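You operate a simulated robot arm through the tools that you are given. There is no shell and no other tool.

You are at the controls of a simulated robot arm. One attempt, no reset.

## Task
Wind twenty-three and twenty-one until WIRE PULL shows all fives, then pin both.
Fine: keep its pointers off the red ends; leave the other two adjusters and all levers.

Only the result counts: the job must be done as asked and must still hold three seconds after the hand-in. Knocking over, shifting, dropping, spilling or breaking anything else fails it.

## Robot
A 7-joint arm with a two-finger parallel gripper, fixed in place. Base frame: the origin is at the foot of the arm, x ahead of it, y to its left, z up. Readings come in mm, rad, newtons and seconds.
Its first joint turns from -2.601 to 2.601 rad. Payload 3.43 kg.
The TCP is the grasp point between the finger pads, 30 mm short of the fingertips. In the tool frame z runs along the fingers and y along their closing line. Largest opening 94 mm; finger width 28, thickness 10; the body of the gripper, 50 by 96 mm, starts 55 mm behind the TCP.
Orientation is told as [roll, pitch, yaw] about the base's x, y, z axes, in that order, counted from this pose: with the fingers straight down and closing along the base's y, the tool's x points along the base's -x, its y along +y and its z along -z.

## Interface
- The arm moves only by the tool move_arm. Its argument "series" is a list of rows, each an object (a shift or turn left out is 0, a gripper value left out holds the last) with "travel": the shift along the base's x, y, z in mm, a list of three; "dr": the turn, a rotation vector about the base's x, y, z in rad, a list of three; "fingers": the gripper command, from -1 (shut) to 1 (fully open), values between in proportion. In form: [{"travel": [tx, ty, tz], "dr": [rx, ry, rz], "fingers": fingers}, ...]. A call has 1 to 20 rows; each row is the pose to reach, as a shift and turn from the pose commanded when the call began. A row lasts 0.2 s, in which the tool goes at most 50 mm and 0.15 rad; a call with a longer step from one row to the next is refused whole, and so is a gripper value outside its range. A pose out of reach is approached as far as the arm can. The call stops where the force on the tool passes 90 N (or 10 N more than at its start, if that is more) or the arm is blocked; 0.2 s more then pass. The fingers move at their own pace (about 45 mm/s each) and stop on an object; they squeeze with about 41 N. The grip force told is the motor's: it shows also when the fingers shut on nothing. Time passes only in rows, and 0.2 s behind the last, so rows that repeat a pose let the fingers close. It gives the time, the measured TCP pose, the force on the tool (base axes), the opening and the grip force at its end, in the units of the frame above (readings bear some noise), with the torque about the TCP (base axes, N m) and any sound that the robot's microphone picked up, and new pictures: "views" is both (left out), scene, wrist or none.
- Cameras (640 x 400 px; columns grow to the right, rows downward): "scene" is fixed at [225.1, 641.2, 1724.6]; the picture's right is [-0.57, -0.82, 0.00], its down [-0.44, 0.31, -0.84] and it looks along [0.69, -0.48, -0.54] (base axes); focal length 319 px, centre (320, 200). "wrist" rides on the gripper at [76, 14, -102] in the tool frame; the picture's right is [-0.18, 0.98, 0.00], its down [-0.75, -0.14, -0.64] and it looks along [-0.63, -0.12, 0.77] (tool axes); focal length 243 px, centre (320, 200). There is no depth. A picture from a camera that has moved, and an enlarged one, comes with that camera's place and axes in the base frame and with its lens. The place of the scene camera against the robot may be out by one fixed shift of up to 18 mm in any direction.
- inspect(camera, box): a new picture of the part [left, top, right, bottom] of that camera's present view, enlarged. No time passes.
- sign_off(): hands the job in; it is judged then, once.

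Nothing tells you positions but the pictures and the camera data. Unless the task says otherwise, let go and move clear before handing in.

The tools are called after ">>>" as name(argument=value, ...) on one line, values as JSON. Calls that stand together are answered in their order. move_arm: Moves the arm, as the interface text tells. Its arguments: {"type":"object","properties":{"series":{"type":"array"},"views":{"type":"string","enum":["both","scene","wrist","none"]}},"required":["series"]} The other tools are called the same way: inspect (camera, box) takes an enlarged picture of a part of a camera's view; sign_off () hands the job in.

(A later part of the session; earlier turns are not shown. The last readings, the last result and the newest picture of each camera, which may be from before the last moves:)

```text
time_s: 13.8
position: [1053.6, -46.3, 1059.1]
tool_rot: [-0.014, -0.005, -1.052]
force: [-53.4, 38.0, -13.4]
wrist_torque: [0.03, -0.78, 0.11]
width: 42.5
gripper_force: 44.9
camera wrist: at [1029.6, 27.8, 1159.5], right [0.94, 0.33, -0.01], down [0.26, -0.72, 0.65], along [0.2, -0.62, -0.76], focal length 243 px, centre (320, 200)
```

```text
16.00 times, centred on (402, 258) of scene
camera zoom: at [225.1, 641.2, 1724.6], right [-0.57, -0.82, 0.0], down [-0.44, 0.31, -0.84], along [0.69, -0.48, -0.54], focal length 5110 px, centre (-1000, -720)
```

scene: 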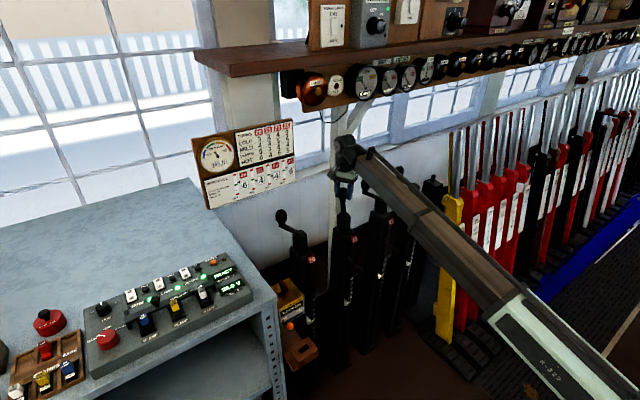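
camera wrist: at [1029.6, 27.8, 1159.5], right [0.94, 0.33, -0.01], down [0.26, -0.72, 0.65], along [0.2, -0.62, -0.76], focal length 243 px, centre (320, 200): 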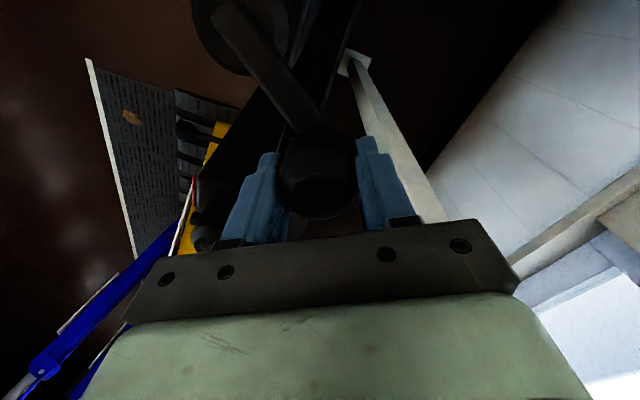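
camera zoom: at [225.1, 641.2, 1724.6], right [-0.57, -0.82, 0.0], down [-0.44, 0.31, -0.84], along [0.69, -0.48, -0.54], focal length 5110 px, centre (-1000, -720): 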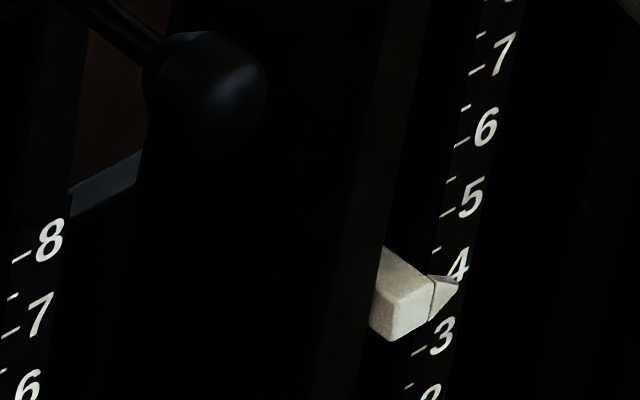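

Read through the parallax, 21's turns marker has risen by about 0.18 of a turn. Clockwise is therefore "on". I'll continue on the corrected circle to 118° total.

>>> move_arm(series=[{"travel": [-9.1, 0, 0], "dr": [0, 0, -0.14]}, {"travel": [-16.5, -7.2, 0], "dr": [0, 0, -0.28]}, {"travel": [-24.9, -13.3, 0], "dr": [0, 0, -0.42]}, {"travel": [-34, -18.1, 0], "dr": [0, 0, -0.56]}, {"travel": [-43.7, -21.6, 0], "dr": [0, 0, -0.7]}, {"travel": [-53.8, -23.8, 0], "dr": [0, 0, -0.84]}, {"travel": [-64.1, -24.5, 0], "dr": [0, 0, -0.98]}, {"travel": [-64.1, -24.5, 0], "dr": [0, 0, -0.98]}])

>>> inspect(camera="scene", box=[190, 110, 310, 215])

>>> inspect(camera="scene", box=[270, 120, 430, 270])

>>> inspect(camera="scene", box=[345, 290, 375, 320])

```text
time_s: 15.6
position: [994.9, -78.2, 1059.0]
tool_rot: [-0.004, -0.022, -2.037]
force: [2.6, -17.2, 8.2]
wrist_torque: [0.06, -0.14, -0.05]
width: 42.0
gripper_force: 45.1
camera wrist: at [1043.4, -14.2, 1158.6], right [0.8, -0.61, 0.0], down [-0.46, -0.6, 0.66], along [-0.4, -0.52, -0.75], focal length 243 px, centre (320, 200)
```

scene: 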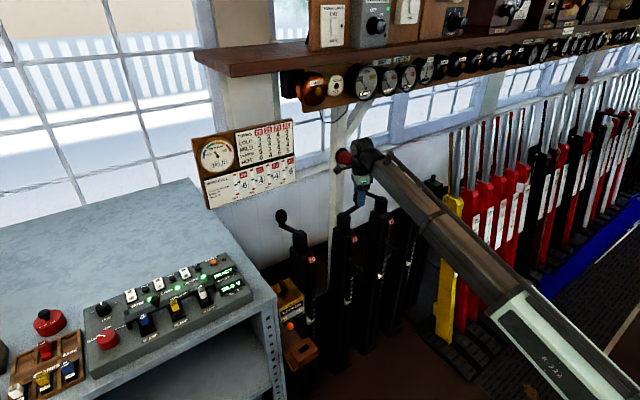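
wrist: 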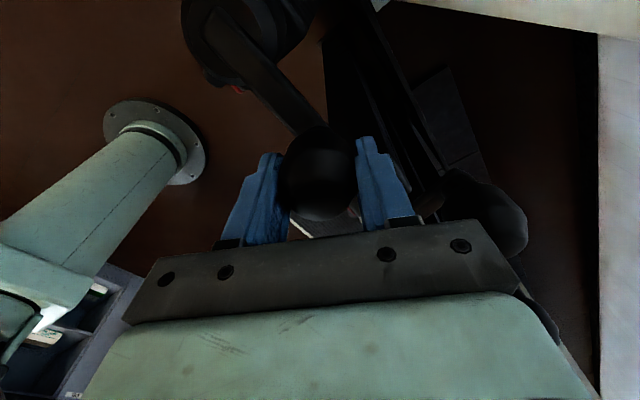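

```text
3.81 times, centred on (250, 162) of scene
camera zoom: at [225.1, 641.2, 1724.6], right [-0.57, -0.82, 0.0], down [-0.44, 0.31, -0.84], along [0.69, -0.48, -0.54], focal length 1217 px, centre (587, 343)
```

zoom: 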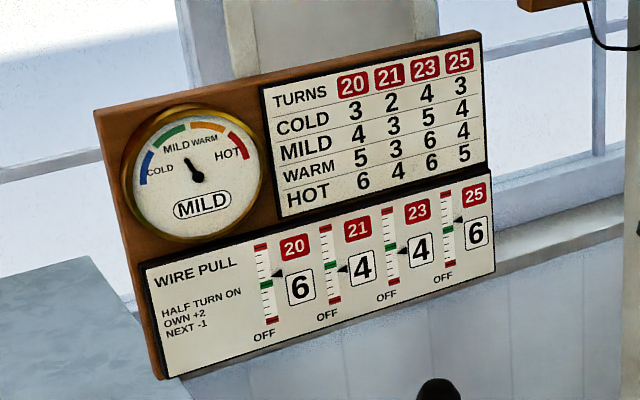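

```text
2.67 times, centred on (350, 195) of scene
camera zoom: at [225.1, 641.2, 1724.6], right [-0.57, -0.82, 0.0], down [-0.44, 0.31, -0.84], along [0.69, -0.48, -0.54], focal length 852 px, centre (240, 213)
```

zoom: 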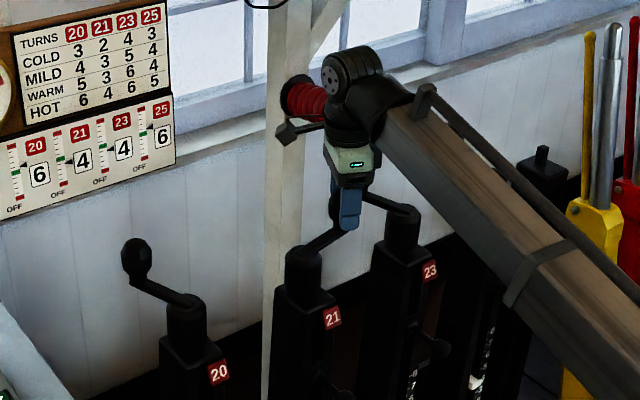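

```text
13.33 times, centred on (360, 305) of scene
camera zoom: at [225.1, 641.2, 1724.6], right [-0.57, -0.82, 0.0], down [-0.44, 0.31, -0.84], along [0.69, -0.48, -0.54], focal length 4258 px, centre (-213, -1200)
```

zoom: 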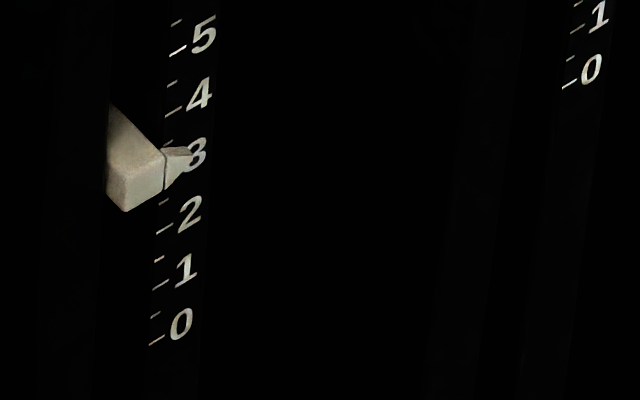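

The marker keeps climbing steadily, by 0.14 turn over the last 52°. I'll carry on to about 176° of turn on the refined circle (centre (992, −2), R 77) and check the board.

>>> move_arm(series=[{"travel": [-5.7, -4.3, 0], "dr": [0, 0, -0.1]}, {"travel": [-16.4, -3.1, 0], "dr": [0, 0, -0.2]}, {"travel": [-26.9, -0.5, 0], "dr": [0, 0, -0.28]}, {"travel": [-36.9, 3.5, 0], "dr": [0, 0, -0.32]}, {"travel": [-46.2, 8.9, 0], "dr": [0, 0, -0.36]}, {"travel": [-54.7, 15.6, 0], "dr": [0, 0, -0.4]}, {"travel": [-62.2, 23.3, 0], "dr": [0, 0, -0.44]}, {"travel": [-68.6, 32, 0], "dr": [0, 0, -0.48]}, {"travel": [-68.6, 32, 0], "dr": [0, 0, -0.48]}])

>>> inspect(camera="scene", box=[190, 110, 310, 215])

>>> inspect(camera="scene", box=[345, 290, 375, 320])

>>> inspect(camera="scene", box=[270, 120, 430, 270])

```text
time_s: 17.6
position: [925.0, -43.1, 1058.4]
tool_rot: [-0.002, -0.017, -2.513]
force: [13.1, 10.6, 6.0]
wrist_torque: [0.2, -0.88, 0.0]
width: 41.7
gripper_force: 44.7
camera wrist: at [997.6, -9.8, 1158.6], right [0.43, -0.9, 0.0], down [-0.68, -0.32, 0.66], along [-0.59, -0.28, -0.75], focal length 243 px, centre (320, 200)
```

scene: 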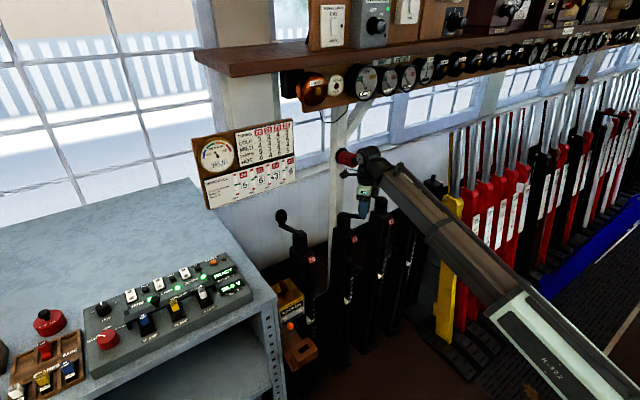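
wrist: 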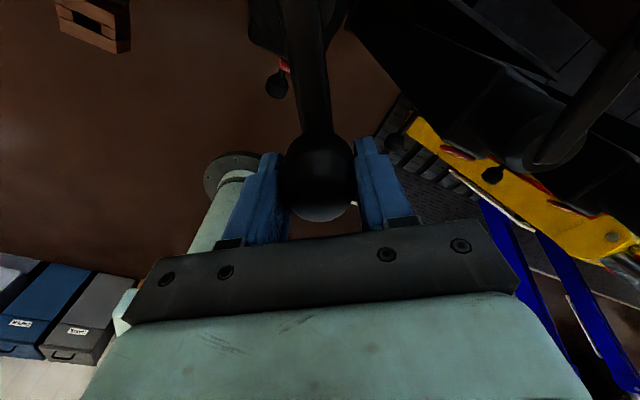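

```text
3.81 times, centred on (250, 162) of scene
camera zoom: at [225.1, 641.2, 1724.6], right [-0.57, -0.82, 0.0], down [-0.44, 0.31, -0.84], along [0.69, -0.48, -0.54], focal length 1217 px, centre (587, 343)
```

zoom: 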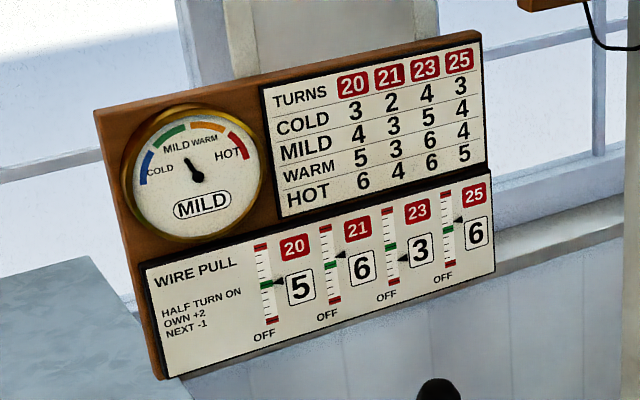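

```text
13.33 times, centred on (360, 305) of scene
camera zoom: at [225.1, 641.2, 1724.6], right [-0.57, -0.82, 0.0], down [-0.44, 0.31, -0.84], along [0.69, -0.48, -0.54], focal length 4258 px, centre (-213, -1200)
```

zoom: 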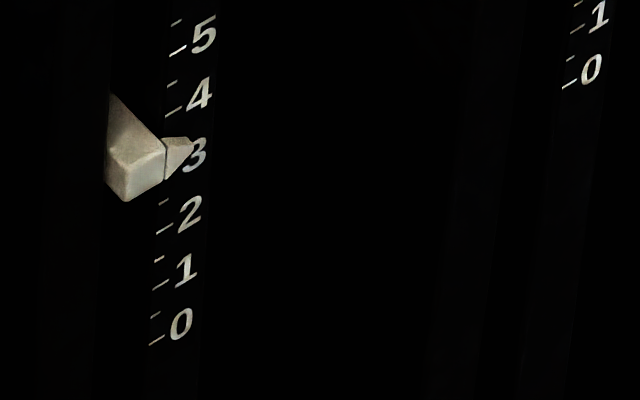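

```text
2.67 times, centred on (350, 195) of scene
camera zoom: at [225.1, 641.2, 1724.6], right [-0.57, -0.82, 0.0], down [-0.44, 0.31, -0.84], along [0.69, -0.48, -0.54], focal length 852 px, centre (240, 213)
```

zoom: 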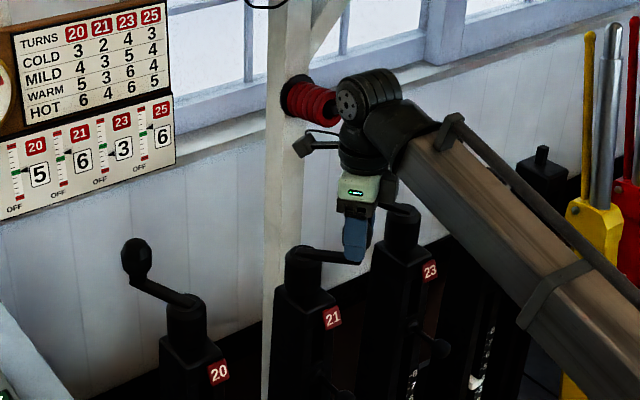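

The board now reads 5, 6, 3, 6, exactly as predicted for 21's half turn. I'll finish the last 3–4° to a true half turn, release and lift.

>>> move_arm(series=[{"travel": [-0.5, 3, 0]}, {"travel": [-0.8, 5.3, 0]}, {"travel": [-0.8, 5.3, 0]}, {"travel": [-0.8, 5.3, 0], "fingers": 1}, {"travel": [-0.8, 5.3, 0], "fingers": 1}, {"travel": [-0.8, 5.3, 0], "fingers": 1}, {"travel": [-0.8, 5.3, 0], "fingers": 1}])

>>> inspect(camera="scene", box=[190, 110, 310, 215])

```text
time_s: 19.2
position: [924.5, -39.1, 1058.8]
tool_rot: [-0.005, -0.019, -2.51]
force: [-0.5, 0.4, 0.3]
wrist_torque: [0.03, -0.01, 0.03]
width: 93.9
gripper_force: 0.0
camera wrist: at [996.9, -4.6, 1158.1], right [0.43, -0.9, 0.0], down [-0.68, -0.32, 0.66], along [-0.59, -0.28, -0.75], focal length 243 px, centre (320, 200)
```

scene: 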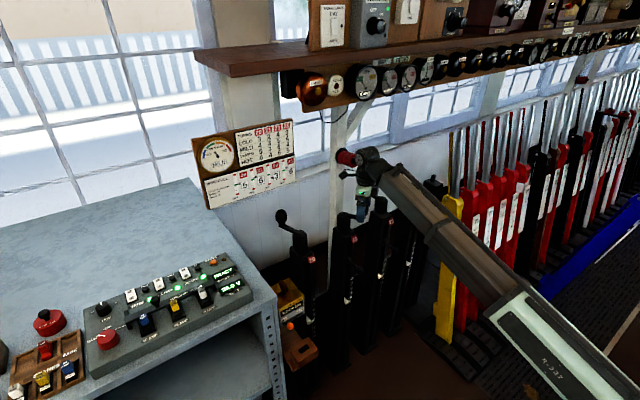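
wrist: 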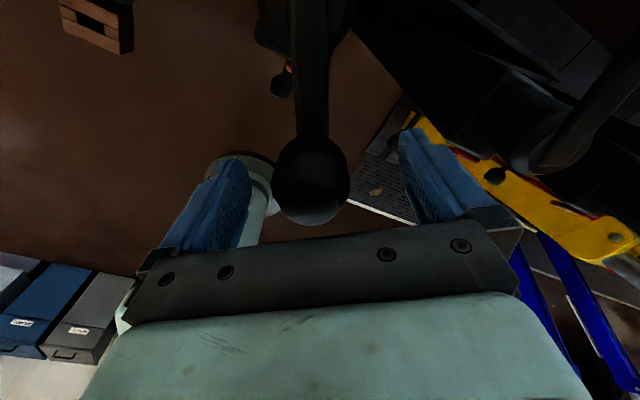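

```text
3.81 times, centred on (250, 162) of scene
camera zoom: at [225.1, 641.2, 1724.6], right [-0.57, -0.82, 0.0], down [-0.44, 0.31, -0.84], along [0.69, -0.48, -0.54], focal length 1217 px, centre (587, 343)
```

zoom: 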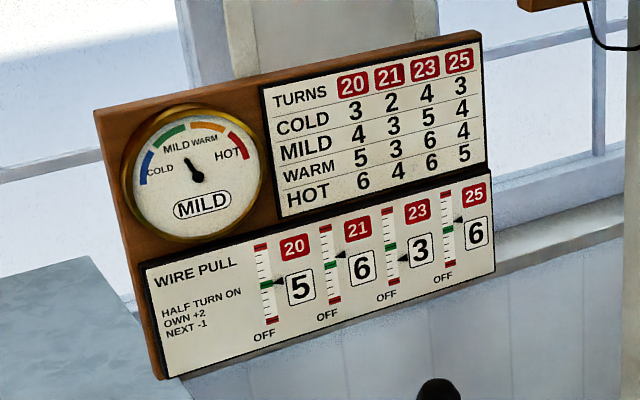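

21's half turn is done and it sits in its detent. I'll lift, unwind the wrist yaw and move above crank 23. The red horn near (1096, −105, 1170) is a hazard, so I plan to lean the tool back for 23.

>>> move_arm(series=[{"travel": [0, 0, 45]}, {"travel": [0, 0, 90]}, {"travel": [0, 0, 112], "dr": [0, 0, 0.1]}, {"travel": [0, -8, 115], "dr": [0, 0, 0.25]}, {"travel": [0, -16, 115], "dr": [0, 0, 0.4]}, {"travel": [0, -24, 115], "dr": [0, 0, 0.55]}, {"travel": [0, -32, 115], "dr": [0, 0, 0.7]}, {"travel": [0, -40, 115], "dr": [0, 0, 0.85]}, {"travel": [0, -48, 115], "dr": [0, 0, 1.0]}, {"travel": [0, -56, 115], "dr": [0, 0, 1.15]}, {"travel": [0, -64, 115], "dr": [0, 0, 1.3]}, {"travel": [0, -72, 115], "dr": [0, 0, 1.45]}, {"travel": [0, -80, 115], "dr": [0, 0, 1.6]}, {"travel": [0, -88, 115], "dr": [0, 0, 1.75]}, {"travel": [0, -96, 115], "dr": [0, 0, 1.9]}, {"travel": [0, -104, 115], "dr": [0, 0, 2.05]}, {"travel": [0, -112, 115], "dr": [0, 0, 2.2]}, {"travel": [0, -120, 115], "dr": [0, 0, 2.35]}, {"travel": [0, -128, 115], "dr": [0, 0, 2.49]}, {"travel": [0, -134, 115], "dr": [0, 0, 2.51]}])

>>> inspect(camera="wrist", box=[220, 60, 480, 240])

>>> inspect(camera="scene", box=[270, 120, 430, 270])

```text
time_s: 23.4
position: [925.7, -172.4, 1173.4]
tool_rot: [-0.005, -0.019, -0.001]
force: [0.0, 0.2, 0.3]
wrist_torque: [0.02, -0.02, 0.0]
width: 94.0
gripper_force: 0.1
camera wrist: at [847.6, -157.3, 1273.3], right [0.18, 0.98, 0.0], down [0.74, -0.14, 0.66], along [0.65, -0.12, -0.75], focal length 243 px, centre (320, 200)
```

scene: 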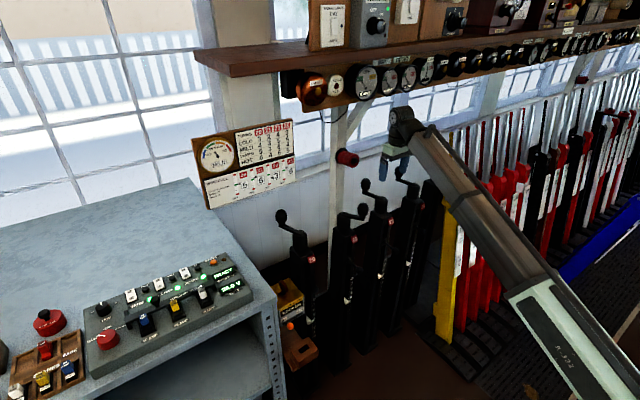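
wrist: 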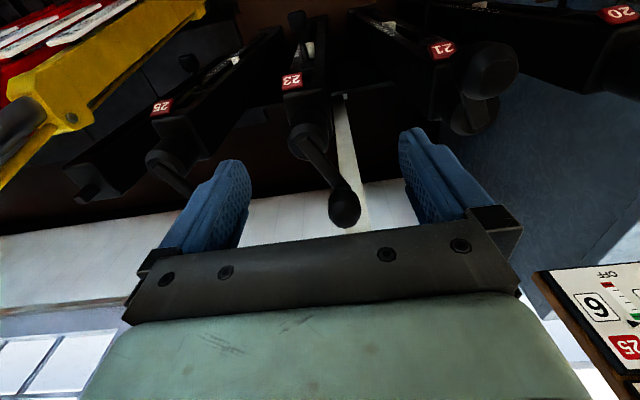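

```text
2.22 times, centred on (350, 150) of wrist
camera zoom: at [847.6, -157.3, 1273.3], right [0.18, 0.98, 0.0], down [0.74, -0.14, 0.66], along [0.65, -0.12, -0.75], focal length 539 px, centre (253, 311)
```

zoom: 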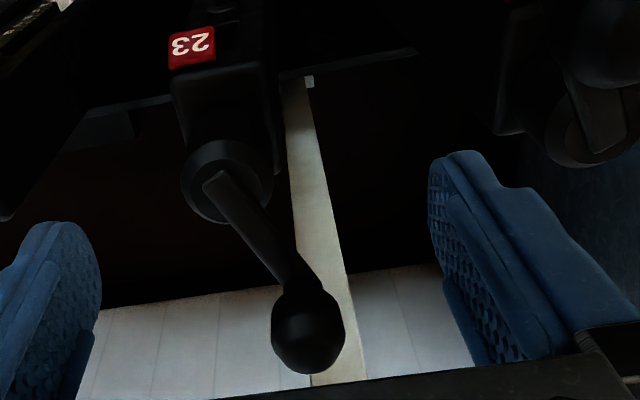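

```text
2.67 times, centred on (350, 195) of scene
camera zoom: at [225.1, 641.2, 1724.6], right [-0.57, -0.82, 0.0], down [-0.44, 0.31, -0.84], along [0.69, -0.48, -0.54], focal length 852 px, centre (240, 213)
```

zoom: 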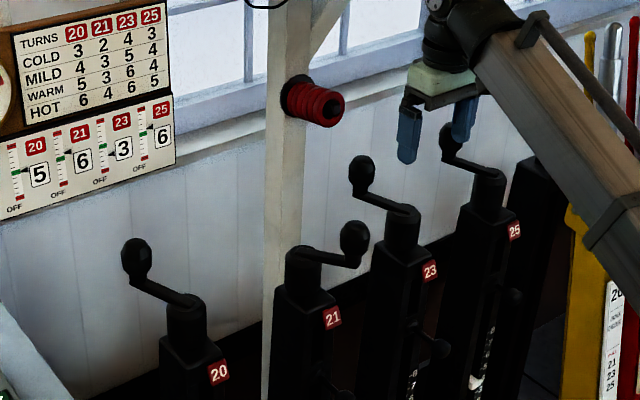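

Ball 23 is at about (1057, −166, 1057), with its centre near (992, −202). I'll lean the tool back about 0.4 rad (fingers forward-down) and move to a pre-grasp point along the tool axis.

>>> move_arm(series=[{"travel": [20, 1, 0], "dr": [0, -0.1, 0]}, {"travel": [45, 2, -5], "dr": [0, -0.2, 0]}, {"travel": [70, 4, -20], "dr": [0, -0.3, 0]}, {"travel": [95, 6, -45], "dr": [0, -0.38, 0]}, {"travel": [109, 6, -61], "dr": [0, -0.38, 0]}, {"travel": [109, 6, -61], "dr": [0, -0.38, 0]}])

>>> inspect(camera="scene", box=[270, 120, 430, 270])

```text
time_s: 24.8
position: [1033.3, -165.3, 1113.2]
tool_rot: [-0.005, -0.4, -0.003]
force: [-0.2, 0.5, -0.5]
wrist_torque: [-0.03, 0.01, 0.02]
width: 94.2
gripper_force: 0.2
camera wrist: at [924.8, -149.1, 1176.0], right [0.17, 0.98, 0.07], down [0.44, -0.14, 0.89], along [0.88, -0.12, -0.46], focal length 243 px, centre (320, 200)
```

scene: 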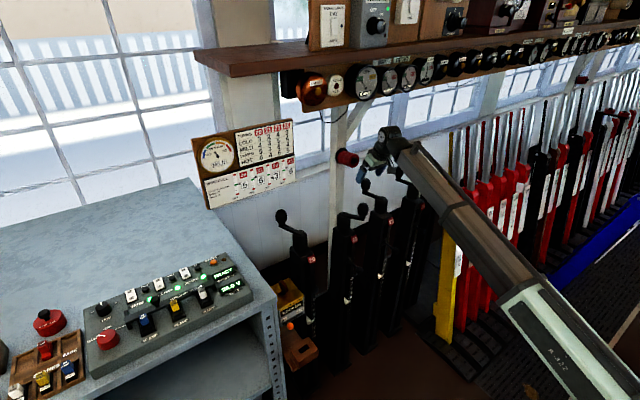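
wrist: 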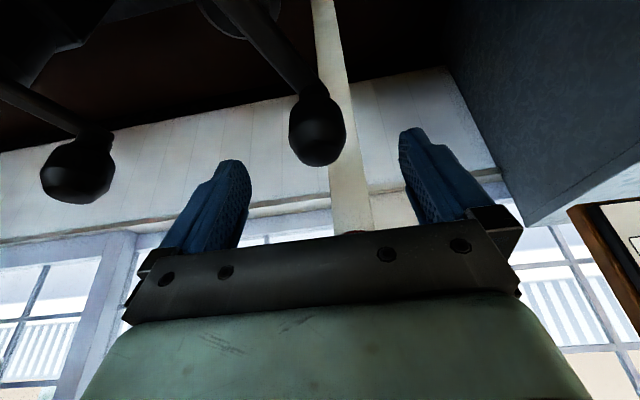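

```text
2.67 times, centred on (350, 195) of scene
camera zoom: at [225.1, 641.2, 1724.6], right [-0.57, -0.82, 0.0], down [-0.44, 0.31, -0.84], along [0.69, -0.48, -0.54], focal length 852 px, centre (240, 213)
```

zoom: 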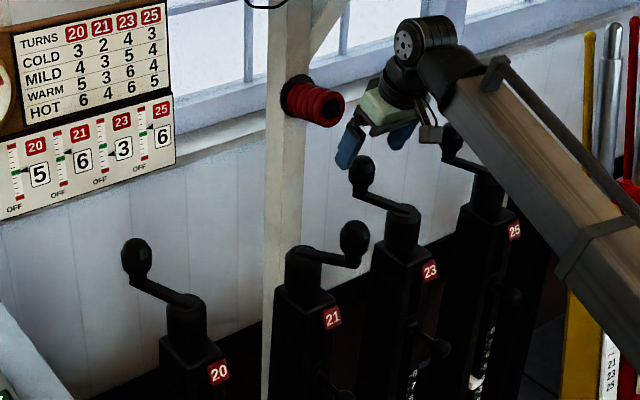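

Alignment is good. I'll advance along the tool axis to the ball, then close.

>>> move_arm(series=[{"travel": [8, 0, -20]}, {"travel": [16, 0, -40]}, {"travel": [22, 0, -58]}, {"travel": [22, 0, -58]}])

>>> inspect(camera="scene", box=[270, 120, 430, 270])

```text
time_s: 25.8
position: [1056.0, -163.6, 1054.5]
tool_rot: [-0.004, -0.399, -0.002]
force: [-0.4, -0.1, 1.0]
wrist_torque: [0.0, 0.0, 0.01]
width: 94.0
gripper_force: 0.0
camera wrist: at [946.5, -149.3, 1117.8], right [0.17, 0.98, 0.07], down [0.44, -0.14, 0.89], along [0.88, -0.12, -0.46], focal length 243 px, centre (320, 200)
```

scene: 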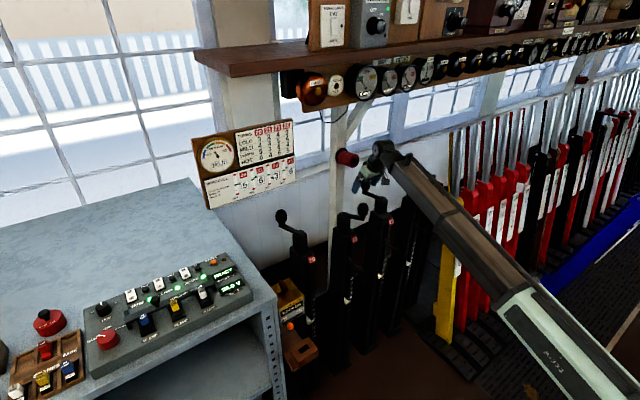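
wrist: 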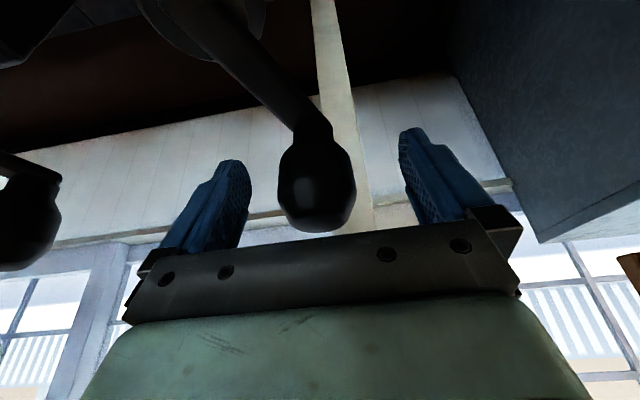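

```text
2.67 times, centred on (350, 195) of scene
camera zoom: at [225.1, 641.2, 1724.6], right [-0.57, -0.82, 0.0], down [-0.44, 0.31, -0.84], along [0.69, -0.48, -0.54], focal length 852 px, centre (240, 213)
```

zoom: 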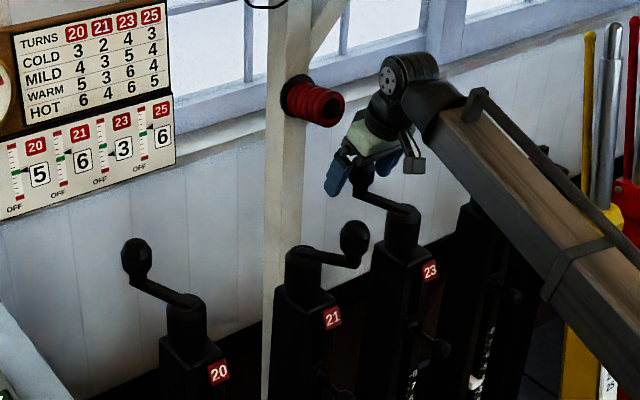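

Ball is centred; closing.

>>> move_arm(series=[{"travel": [0, -1.5, 0], "fingers": -1}, {"travel": [0, -1.5, 0], "fingers": -1}, {"travel": [0, -1.5, 0], "fingers": -1}, {"travel": [0, -1.5, 0], "fingers": -1}, {"travel": [0, -1.5, 0], "fingers": -1}], views="wrist")

```text
time_s: 27.0
position: [1056.8, -166.4, 1053.9]
tool_rot: [-0.003, -0.399, -0.002]
force: [-1.4, -0.5, -0.3]
wrist_torque: [0.08, -0.06, 0.01]
width: 43.4
gripper_force: 45.3
camera wrist: at [946.6, -150.9, 1117.6], right [0.17, 0.98, 0.07], down [0.44, -0.14, 0.89], along [0.88, -0.12, -0.46], focal length 243 px, centre (320, 200)
```

wrist: 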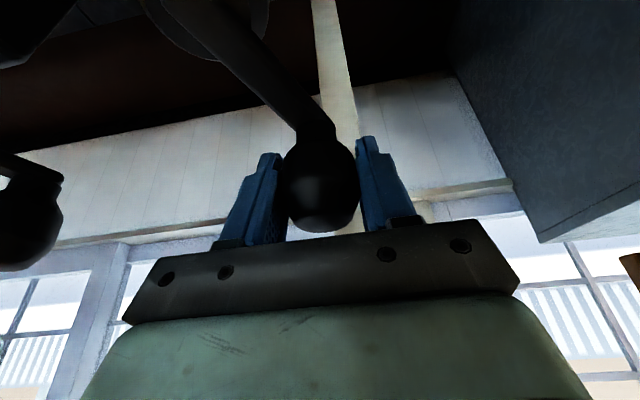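

Gripped. I'll turn 23 clockwise, rotating the tool about its own axis, for the first 64°.

>>> move_arm(series=[{"travel": [5.1, -9.5, 0], "dr": [0.0545, 0, -0.129]}, {"travel": [8.6, -19.3, 0], "dr": [0.109, 0, -0.258]}, {"travel": [11.2, -29.6, 0], "dr": [0.163, 0, -0.387]}, {"travel": [11.9, -40.2, 0], "dr": [0.218, 0, -0.516]}, {"travel": [10.6, -50.8, 0], "dr": [0.272, 0, -0.645]}, {"travel": [7.8, -61.1, 0], "dr": [0.327, 0, -0.774]}, {"travel": [3.7, -70.9, 0], "dr": [0.381, 0, -0.903]}, {"travel": [-1.8, -80.1, 0], "dr": [0.436, 0, -1.032]}, {"travel": [-1.8, -80.1, 0], "dr": [0.436, 0, -1.032]}])

>>> inspect(camera="scene", box=[270, 120, 430, 270])

>>> inspect(camera="scene", box=[370, 260, 400, 285])

```text
time_s: 29.0
position: [1052.0, -247.9, 1053.5]
tool_rot: [0.354, -0.168, -1.153]
force: [-14.4, 2.5, -13.7]
wrist_torque: [-2.16, 1.12, 0.43]
width: 52.0
gripper_force: 45.0
camera wrist: at [995.0, -172.5, 1139.2], right [0.89, 0.26, 0.37], down [-0.06, -0.74, 0.67], along [0.45, -0.62, -0.64], focal length 243 px, centre (320, 200)
```

scene: 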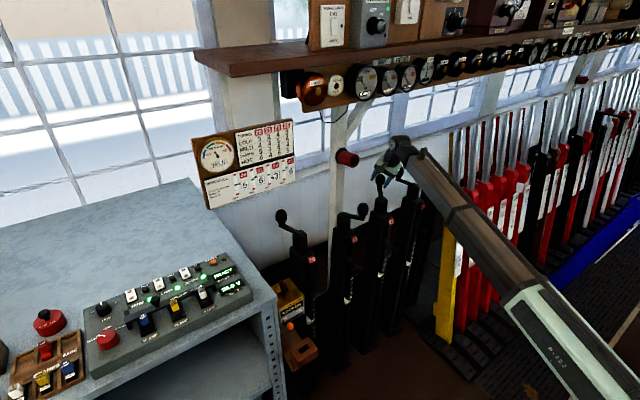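
wrist: 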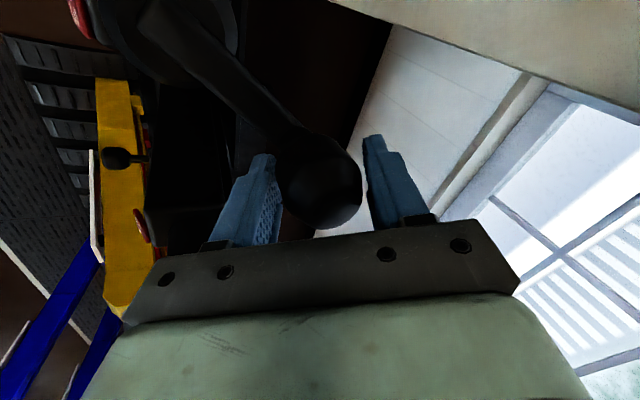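

```text
2.67 times, centred on (350, 195) of scene
camera zoom: at [225.1, 641.2, 1724.6], right [-0.57, -0.82, 0.0], down [-0.44, 0.31, -0.84], along [0.69, -0.48, -0.54], focal length 852 px, centre (240, 213)
```

zoom: 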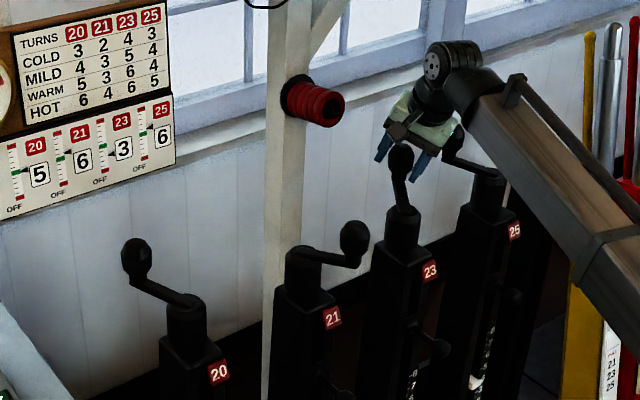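

```text
16.00 times, centred on (385, 272) of scene
camera zoom: at [225.1, 641.2, 1724.6], right [-0.57, -0.82, 0.0], down [-0.44, 0.31, -0.84], along [0.69, -0.48, -0.54], focal length 5110 px, centre (-720, -960)
```

zoom: 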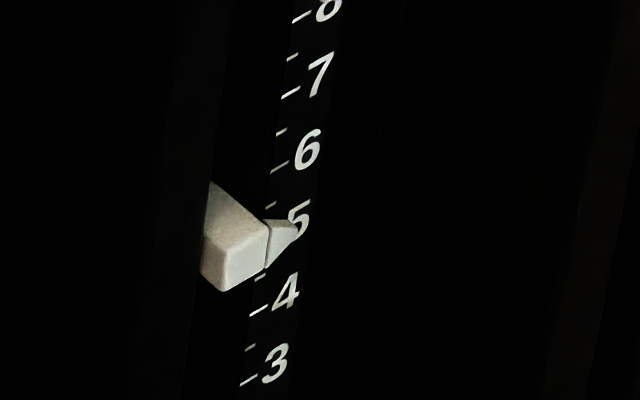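

The marker is rising correctly, but the tilted pads are skewed on the vertical handle (opening 52 mm). The horn is clear from here, so I'll bring the tool back upright in place to reseat the grip.

>>> move_arm(series=[{"travel": [0, 0, 0], "dr": [0, 0.1, 0]}, {"travel": [0, 0, 1], "dr": [0, 0.2, 0]}, {"travel": [0, 0, 2], "dr": [0, 0.3, 0]}, {"travel": [0, 0, 3], "dr": [0, 0.4, 0]}, {"travel": [0, 0, 3], "dr": [0, 0.4, 0]}])

>>> inspect(camera="scene", box=[270, 120, 430, 270])

```text
time_s: 30.2
position: [1053.1, -246.6, 1057.0]
tool_rot: [-0.008, 0.002, -1.123]
force: [-17.4, 14.9, -21.9]
wrist_torque: [-0.13, -0.78, 0.05]
width: 42.3
gripper_force: 44.9
camera wrist: at [1034.5, -171.2, 1157.9], right [0.97, 0.26, -0.01], down [0.2, -0.74, 0.64], along [0.16, -0.62, -0.77], focal length 243 px, centre (320, 200)
```

scene: 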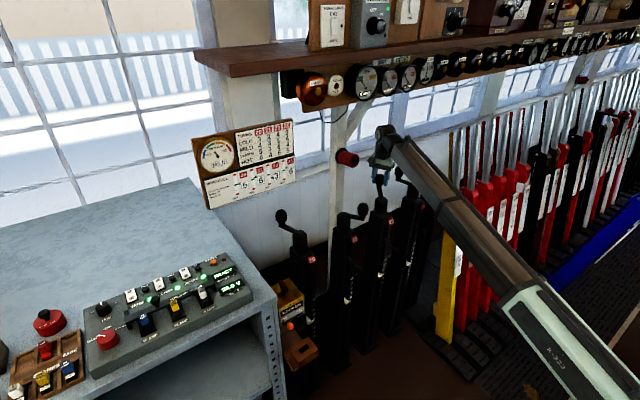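
wrist: 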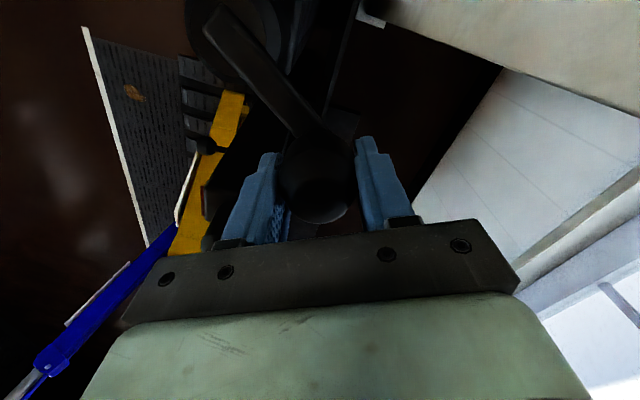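

```text
2.67 times, centred on (350, 195) of scene
camera zoom: at [225.1, 641.2, 1724.6], right [-0.57, -0.82, 0.0], down [-0.44, 0.31, -0.84], along [0.69, -0.48, -0.54], focal length 852 px, centre (240, 213)
```

zoom: 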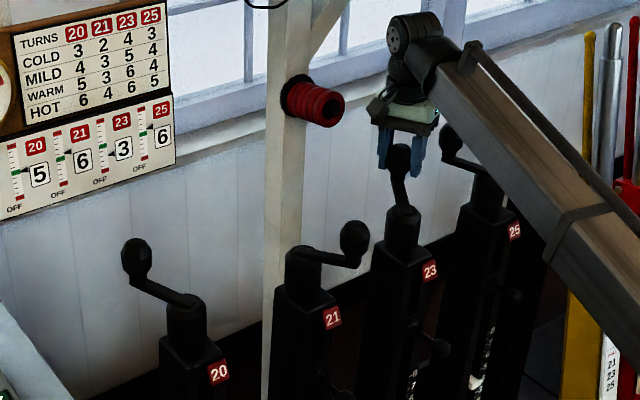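

The grip is reseated (42 mm). I'll continue the turn with the tool upright to about 145°.

>>> move_arm(series=[{"travel": [-7.7, -9.2, 0], "dr": [0, 0, -0.14]}, {"travel": [-15.6, -16.4, 0], "dr": [0, 0, -0.28]}, {"travel": [-24.5, -22.3, 0], "dr": [0, 0, -0.42]}, {"travel": [-34, -27, 0], "dr": [0, 0, -0.56]}, {"travel": [-44.2, -30.3, 0], "dr": [0, 0, -0.7]}, {"travel": [-54.7, -32.2, 0], "dr": [0, 0, -0.84]}, {"travel": [-65.4, -32.6, 0], "dr": [0, 0, -0.98]}, {"travel": [-76, -31.4, 0], "dr": [0, 0, -1.08]}, {"travel": [-86.3, -28.9, 0], "dr": [0, 0, -1.15]}, {"travel": [-96.2, -24.9, 0], "dr": [0, 0, -1.2]}, {"travel": [-96.2, -24.9, 0], "dr": [0, 0, -1.2]}])

>>> inspect(camera="scene", box=[270, 120, 430, 270])

```text
time_s: 32.6
position: [959.1, -274.2, 1055.8]
tool_rot: [-0.006, 0.003, -2.323]
force: [7.5, 15.1, -15.7]
wrist_torque: [0.47, -0.8, 0.02]
width: 42.0
gripper_force: 44.5
camera wrist: at [1022.7, -227.2, 1158.0], right [0.59, -0.81, -0.01], down [-0.62, -0.46, 0.64], along [-0.52, -0.38, -0.77], focal length 243 px, centre (320, 200)
```

scene: 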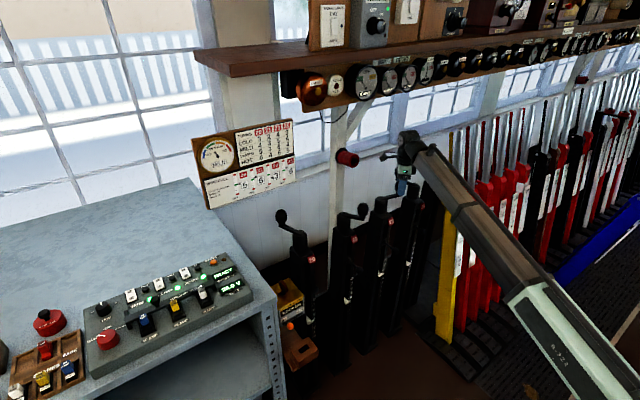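
wrist: 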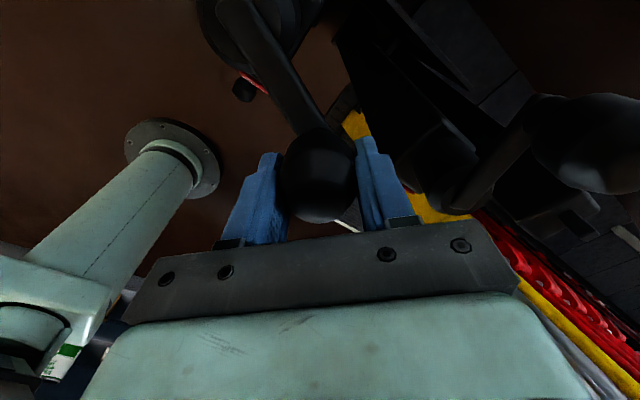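

```text
2.67 times, centred on (350, 195) of scene
camera zoom: at [225.1, 641.2, 1724.6], right [-0.57, -0.82, 0.0], down [-0.44, 0.31, -0.84], along [0.69, -0.48, -0.54], focal length 852 px, centre (240, 213)
```

zoom: 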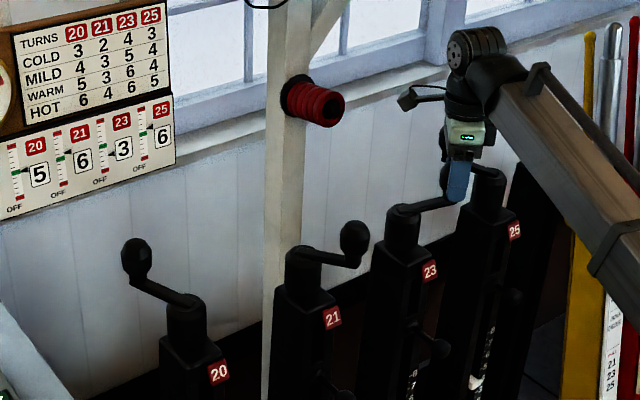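

Smooth so far. I'll finish the rest of 23's half turn.

>>> move_arm(series=[{"travel": [-9.3, 6.8, -1], "dr": [0, 0, -0.06]}, {"travel": [-17.7, 13.3, -2], "dr": [0, 0, -0.12]}, {"travel": [-25.1, 21, -2], "dr": [0, 0, -0.18]}, {"travel": [-31.4, 29.7, -2], "dr": [0, 0, -0.2]}, {"travel": [-33.5, 33.2, -2], "dr": [0, 0, -0.2]}, {"travel": [-33.5, 33.2, -2], "dr": [0, 0, -0.2]}])

>>> inspect(camera="scene", box=[190, 110, 310, 215])

>>> inspect(camera="scene", box=[270, 120, 430, 270])

```text
time_s: 34.0
position: [923.4, -240.0, 1055.8]
tool_rot: [-0.004, 0.001, -2.525]
force: [-13.2, -4.8, 11.6]
wrist_torque: [-0.02, -0.12, 0.03]
width: 41.5
gripper_force: 45.4
camera wrist: at [994.1, -206.9, 1157.7], right [0.42, -0.91, -0.01], down [-0.69, -0.32, 0.64], along [-0.59, -0.27, -0.77], focal length 243 px, centre (320, 200)
```

scene: 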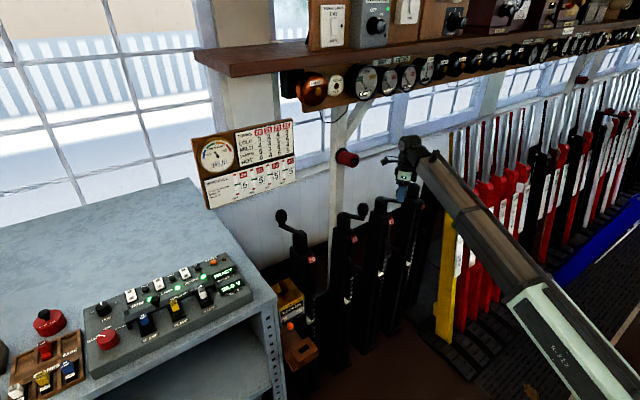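
wrist: 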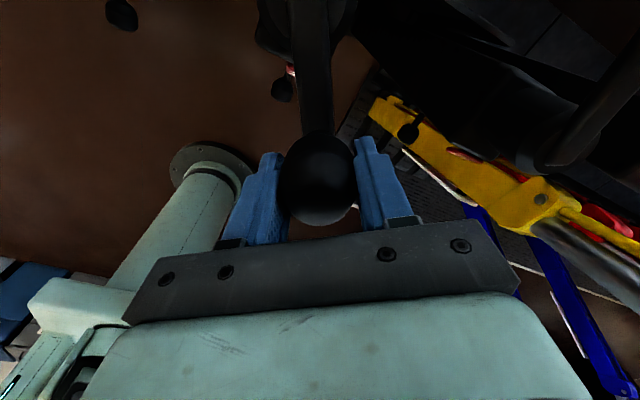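

```text
3.81 times, centred on (250, 162) of scene
camera zoom: at [225.1, 641.2, 1724.6], right [-0.57, -0.82, 0.0], down [-0.44, 0.31, -0.84], along [0.69, -0.48, -0.54], focal length 1217 px, centre (587, 343)
```

zoom: 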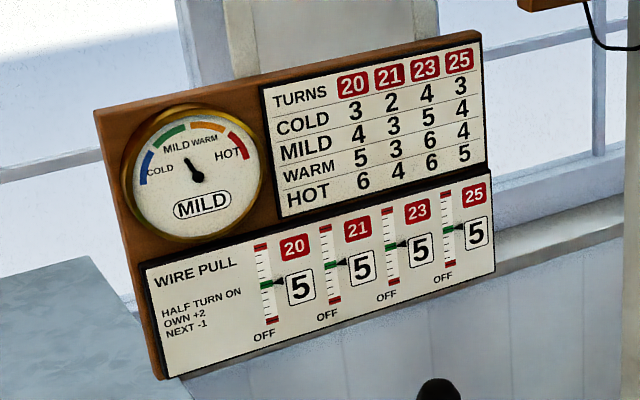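

```text
2.67 times, centred on (350, 195) of scene
camera zoom: at [225.1, 641.2, 1724.6], right [-0.57, -0.82, 0.0], down [-0.44, 0.31, -0.84], along [0.69, -0.48, -0.54], focal length 852 px, centre (240, 213)
```

zoom: 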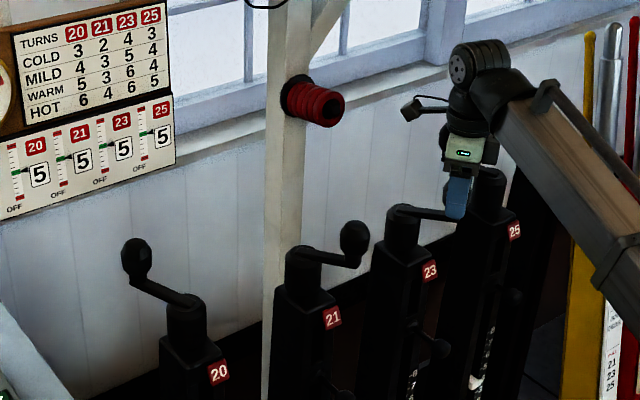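

All four read 5. I'll release crank 23, lift off and unwind the yaw.

>>> move_arm(series=[{"travel": [0, 1.5, 0]}, {"travel": [0, 1.5, 0], "fingers": 1}, {"travel": [0, 1.5, 0], "fingers": 1}, {"travel": [0, 1.5, 0], "fingers": 1}, {"travel": [0, 1.5, 0], "fingers": 1}, {"travel": [0, 1.5, 0], "fingers": 1}])

>>> inspect(camera="scene", box=[190, 110, 310, 215])

>>> inspect(camera="wrist", box=[80, 0, 400, 200])

```text
time_s: 35.4
position: [925.0, -238.5, 1054.8]
tool_rot: [-0.007, 0.001, -2.522]
force: [-0.1, -0.9, -0.1]
wrist_torque: [0.0, -0.01, 0.01]
width: 93.8
gripper_force: 0.0
camera wrist: at [995.6, -205.0, 1156.5], right [0.42, -0.91, -0.01], down [-0.69, -0.33, 0.64], along [-0.58, -0.27, -0.77], focal length 243 px, centre (320, 200)
```

scene: 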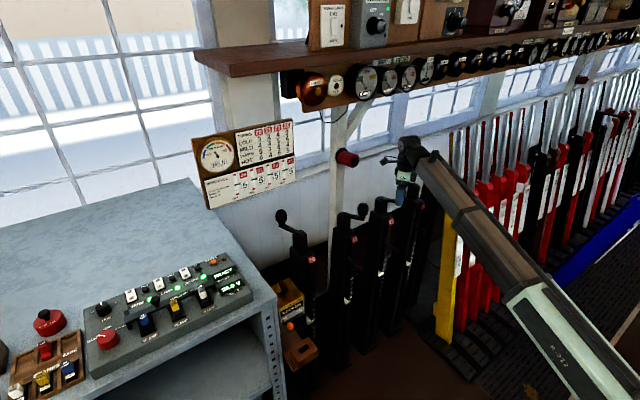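
wrist: 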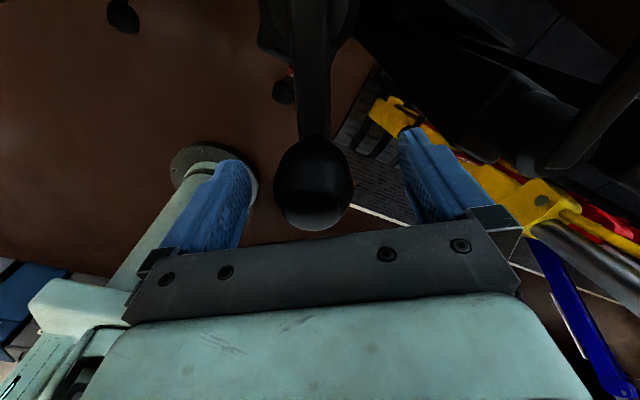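

```text
3.81 times, centred on (250, 162) of scene
camera zoom: at [225.1, 641.2, 1724.6], right [-0.57, -0.82, 0.0], down [-0.44, 0.31, -0.84], along [0.69, -0.48, -0.54], focal length 1217 px, centre (587, 343)
```

zoom: 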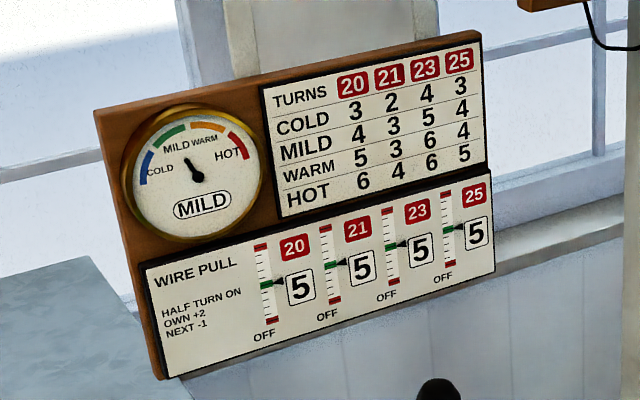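

```text
2.00 times, centred on (240, 100) of wrist
camera zoom: at [995.6, -205.0, 1156.5], right [0.42, -0.91, -0.01], down [-0.69, -0.33, 0.64], along [-0.58, -0.27, -0.77], focal length 485 px, centre (480, 400)
```

zoom: 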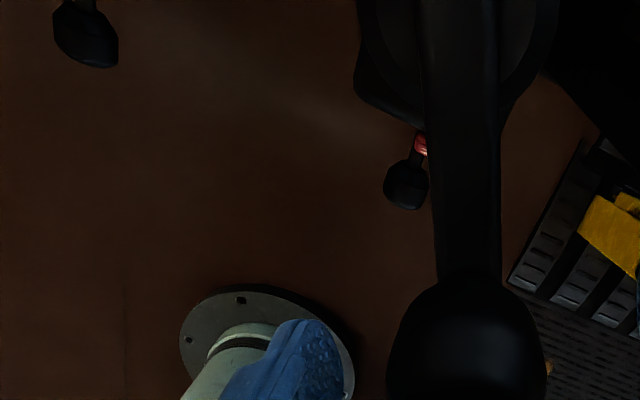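

All fives hold after release. Pin knob 23 is at about (880, −199, 804), so knob 21 should be near (880, 1, 804). I'll lift clear and unwind the yaw before tilting the tool horizontal to push the pins.

>>> move_arm(series=[{"travel": [0, 0, 45]}, {"travel": [0, 0, 90]}, {"travel": [0, 0, 112], "dr": [0, 0, 0.1]}, {"travel": [0, 2, 115], "dr": [0, 0, 0.25]}, {"travel": [0, 4, 115], "dr": [0, 0, 0.4]}, {"travel": [0, 6, 115], "dr": [0, 0, 0.55]}, {"travel": [0, 8, 115], "dr": [0, 0, 0.7]}, {"travel": [0, 10, 115], "dr": [0, 0, 0.85]}, {"travel": [0, 12, 115], "dr": [0, 0, 1.0]}, {"travel": [0, 15, 115], "dr": [0, 0, 1.15]}, {"travel": [0, 18, 115], "dr": [0, 0, 1.3]}, {"travel": [0, 21, 115], "dr": [0, 0, 1.45]}, {"travel": [0, 24, 115], "dr": [0, 0, 1.6]}, {"travel": [0, 27, 115], "dr": [0, 0, 1.75]}, {"travel": [0, 30, 115], "dr": [0, 0, 1.9]}, {"travel": [0, 33, 115], "dr": [0, 0, 2.05]}, {"travel": [0, 36, 115], "dr": [0, 0, 2.2]}, {"travel": [0, 38, 115], "dr": [0, 0, 2.35]}, {"travel": [0, 40, 115], "dr": [0, 0, 2.49]}, {"travel": [0, 40, 115], "dr": [0, 0, 2.522]}], views="none")

```text
time_s: 39.6
position: [925.3, -198.0, 1170.5]
tool_rot: [-0.005, 0.002, 0.002]
force: [0.1, 0.4, -0.5]
wrist_torque: [-0.02, -0.01, -0.02]
width: 94.0
gripper_force: 0.1
```

Now I'll tilt the tool forward while retreating and closing the fingers.

>>> move_arm(series=[{"travel": [0, 0, 0], "dr": [0, -0.14, 0], "fingers": -1}, {"travel": [-5, 0, 0], "dr": [0, -0.28, 0], "fingers": -1}, {"travel": [-15, 0, 0], "dr": [0, -0.42, 0], "fingers": -1}, {"travel": [-30, 0, 0], "dr": [0, -0.56, 0], "fingers": -1}, {"travel": [-45, 0, -5], "dr": [0, -0.7, 0], "fingers": -1}, {"travel": [-65, 0, -15], "dr": [0, -0.84, 0], "fingers": -1}, {"travel": [-85, 0, -30], "dr": [0, -0.98, 0], "fingers": -1}, {"travel": [-105, 0, -50], "dr": [0, -1.12, 0], "fingers": -1}, {"travel": [-120, 0, -75], "dr": [0, -1.26, 0], "fingers": -1}, {"travel": [-130, 0, -105], "dr": [0, -1.4, 0], "fingers": -1}, {"travel": [-130, 0, -135], "dr": [0, -1.5, 0], "fingers": -1}, {"travel": [-130, 0, -135], "dr": [0, -1.5, 0], "fingers": -1}])

```text
time_s: 42.2
position: [795.1, -198.2, 1034.0]
tool_rot: [0.002, -1.499, -0.006]
force: [-0.8, -0.3, 0.1]
wrist_torque: [0.0, 0.0, 0.04]
width: 0.0
gripper_force: 33.2
camera wrist: at [687.6, -182.1, 965.2], right [0.02, 0.98, 0.18], down [-0.59, -0.14, 0.8], along [0.81, -0.12, 0.58], focal length 243 px, centre (320, 200)
```

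scene: 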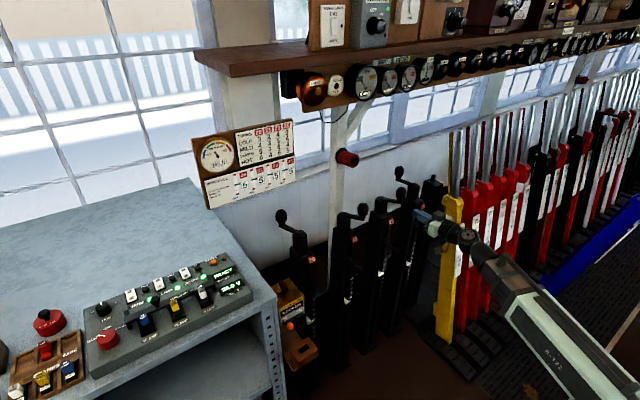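
wrist: 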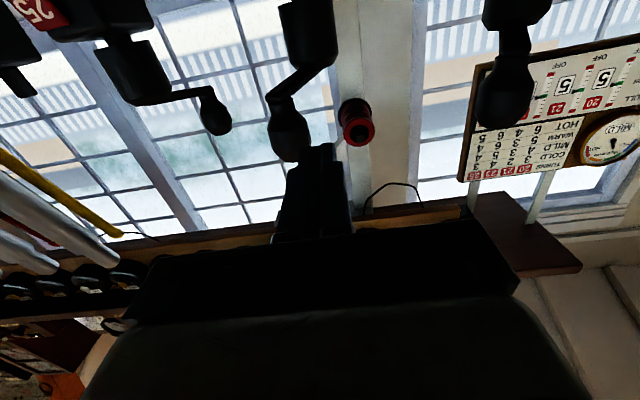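

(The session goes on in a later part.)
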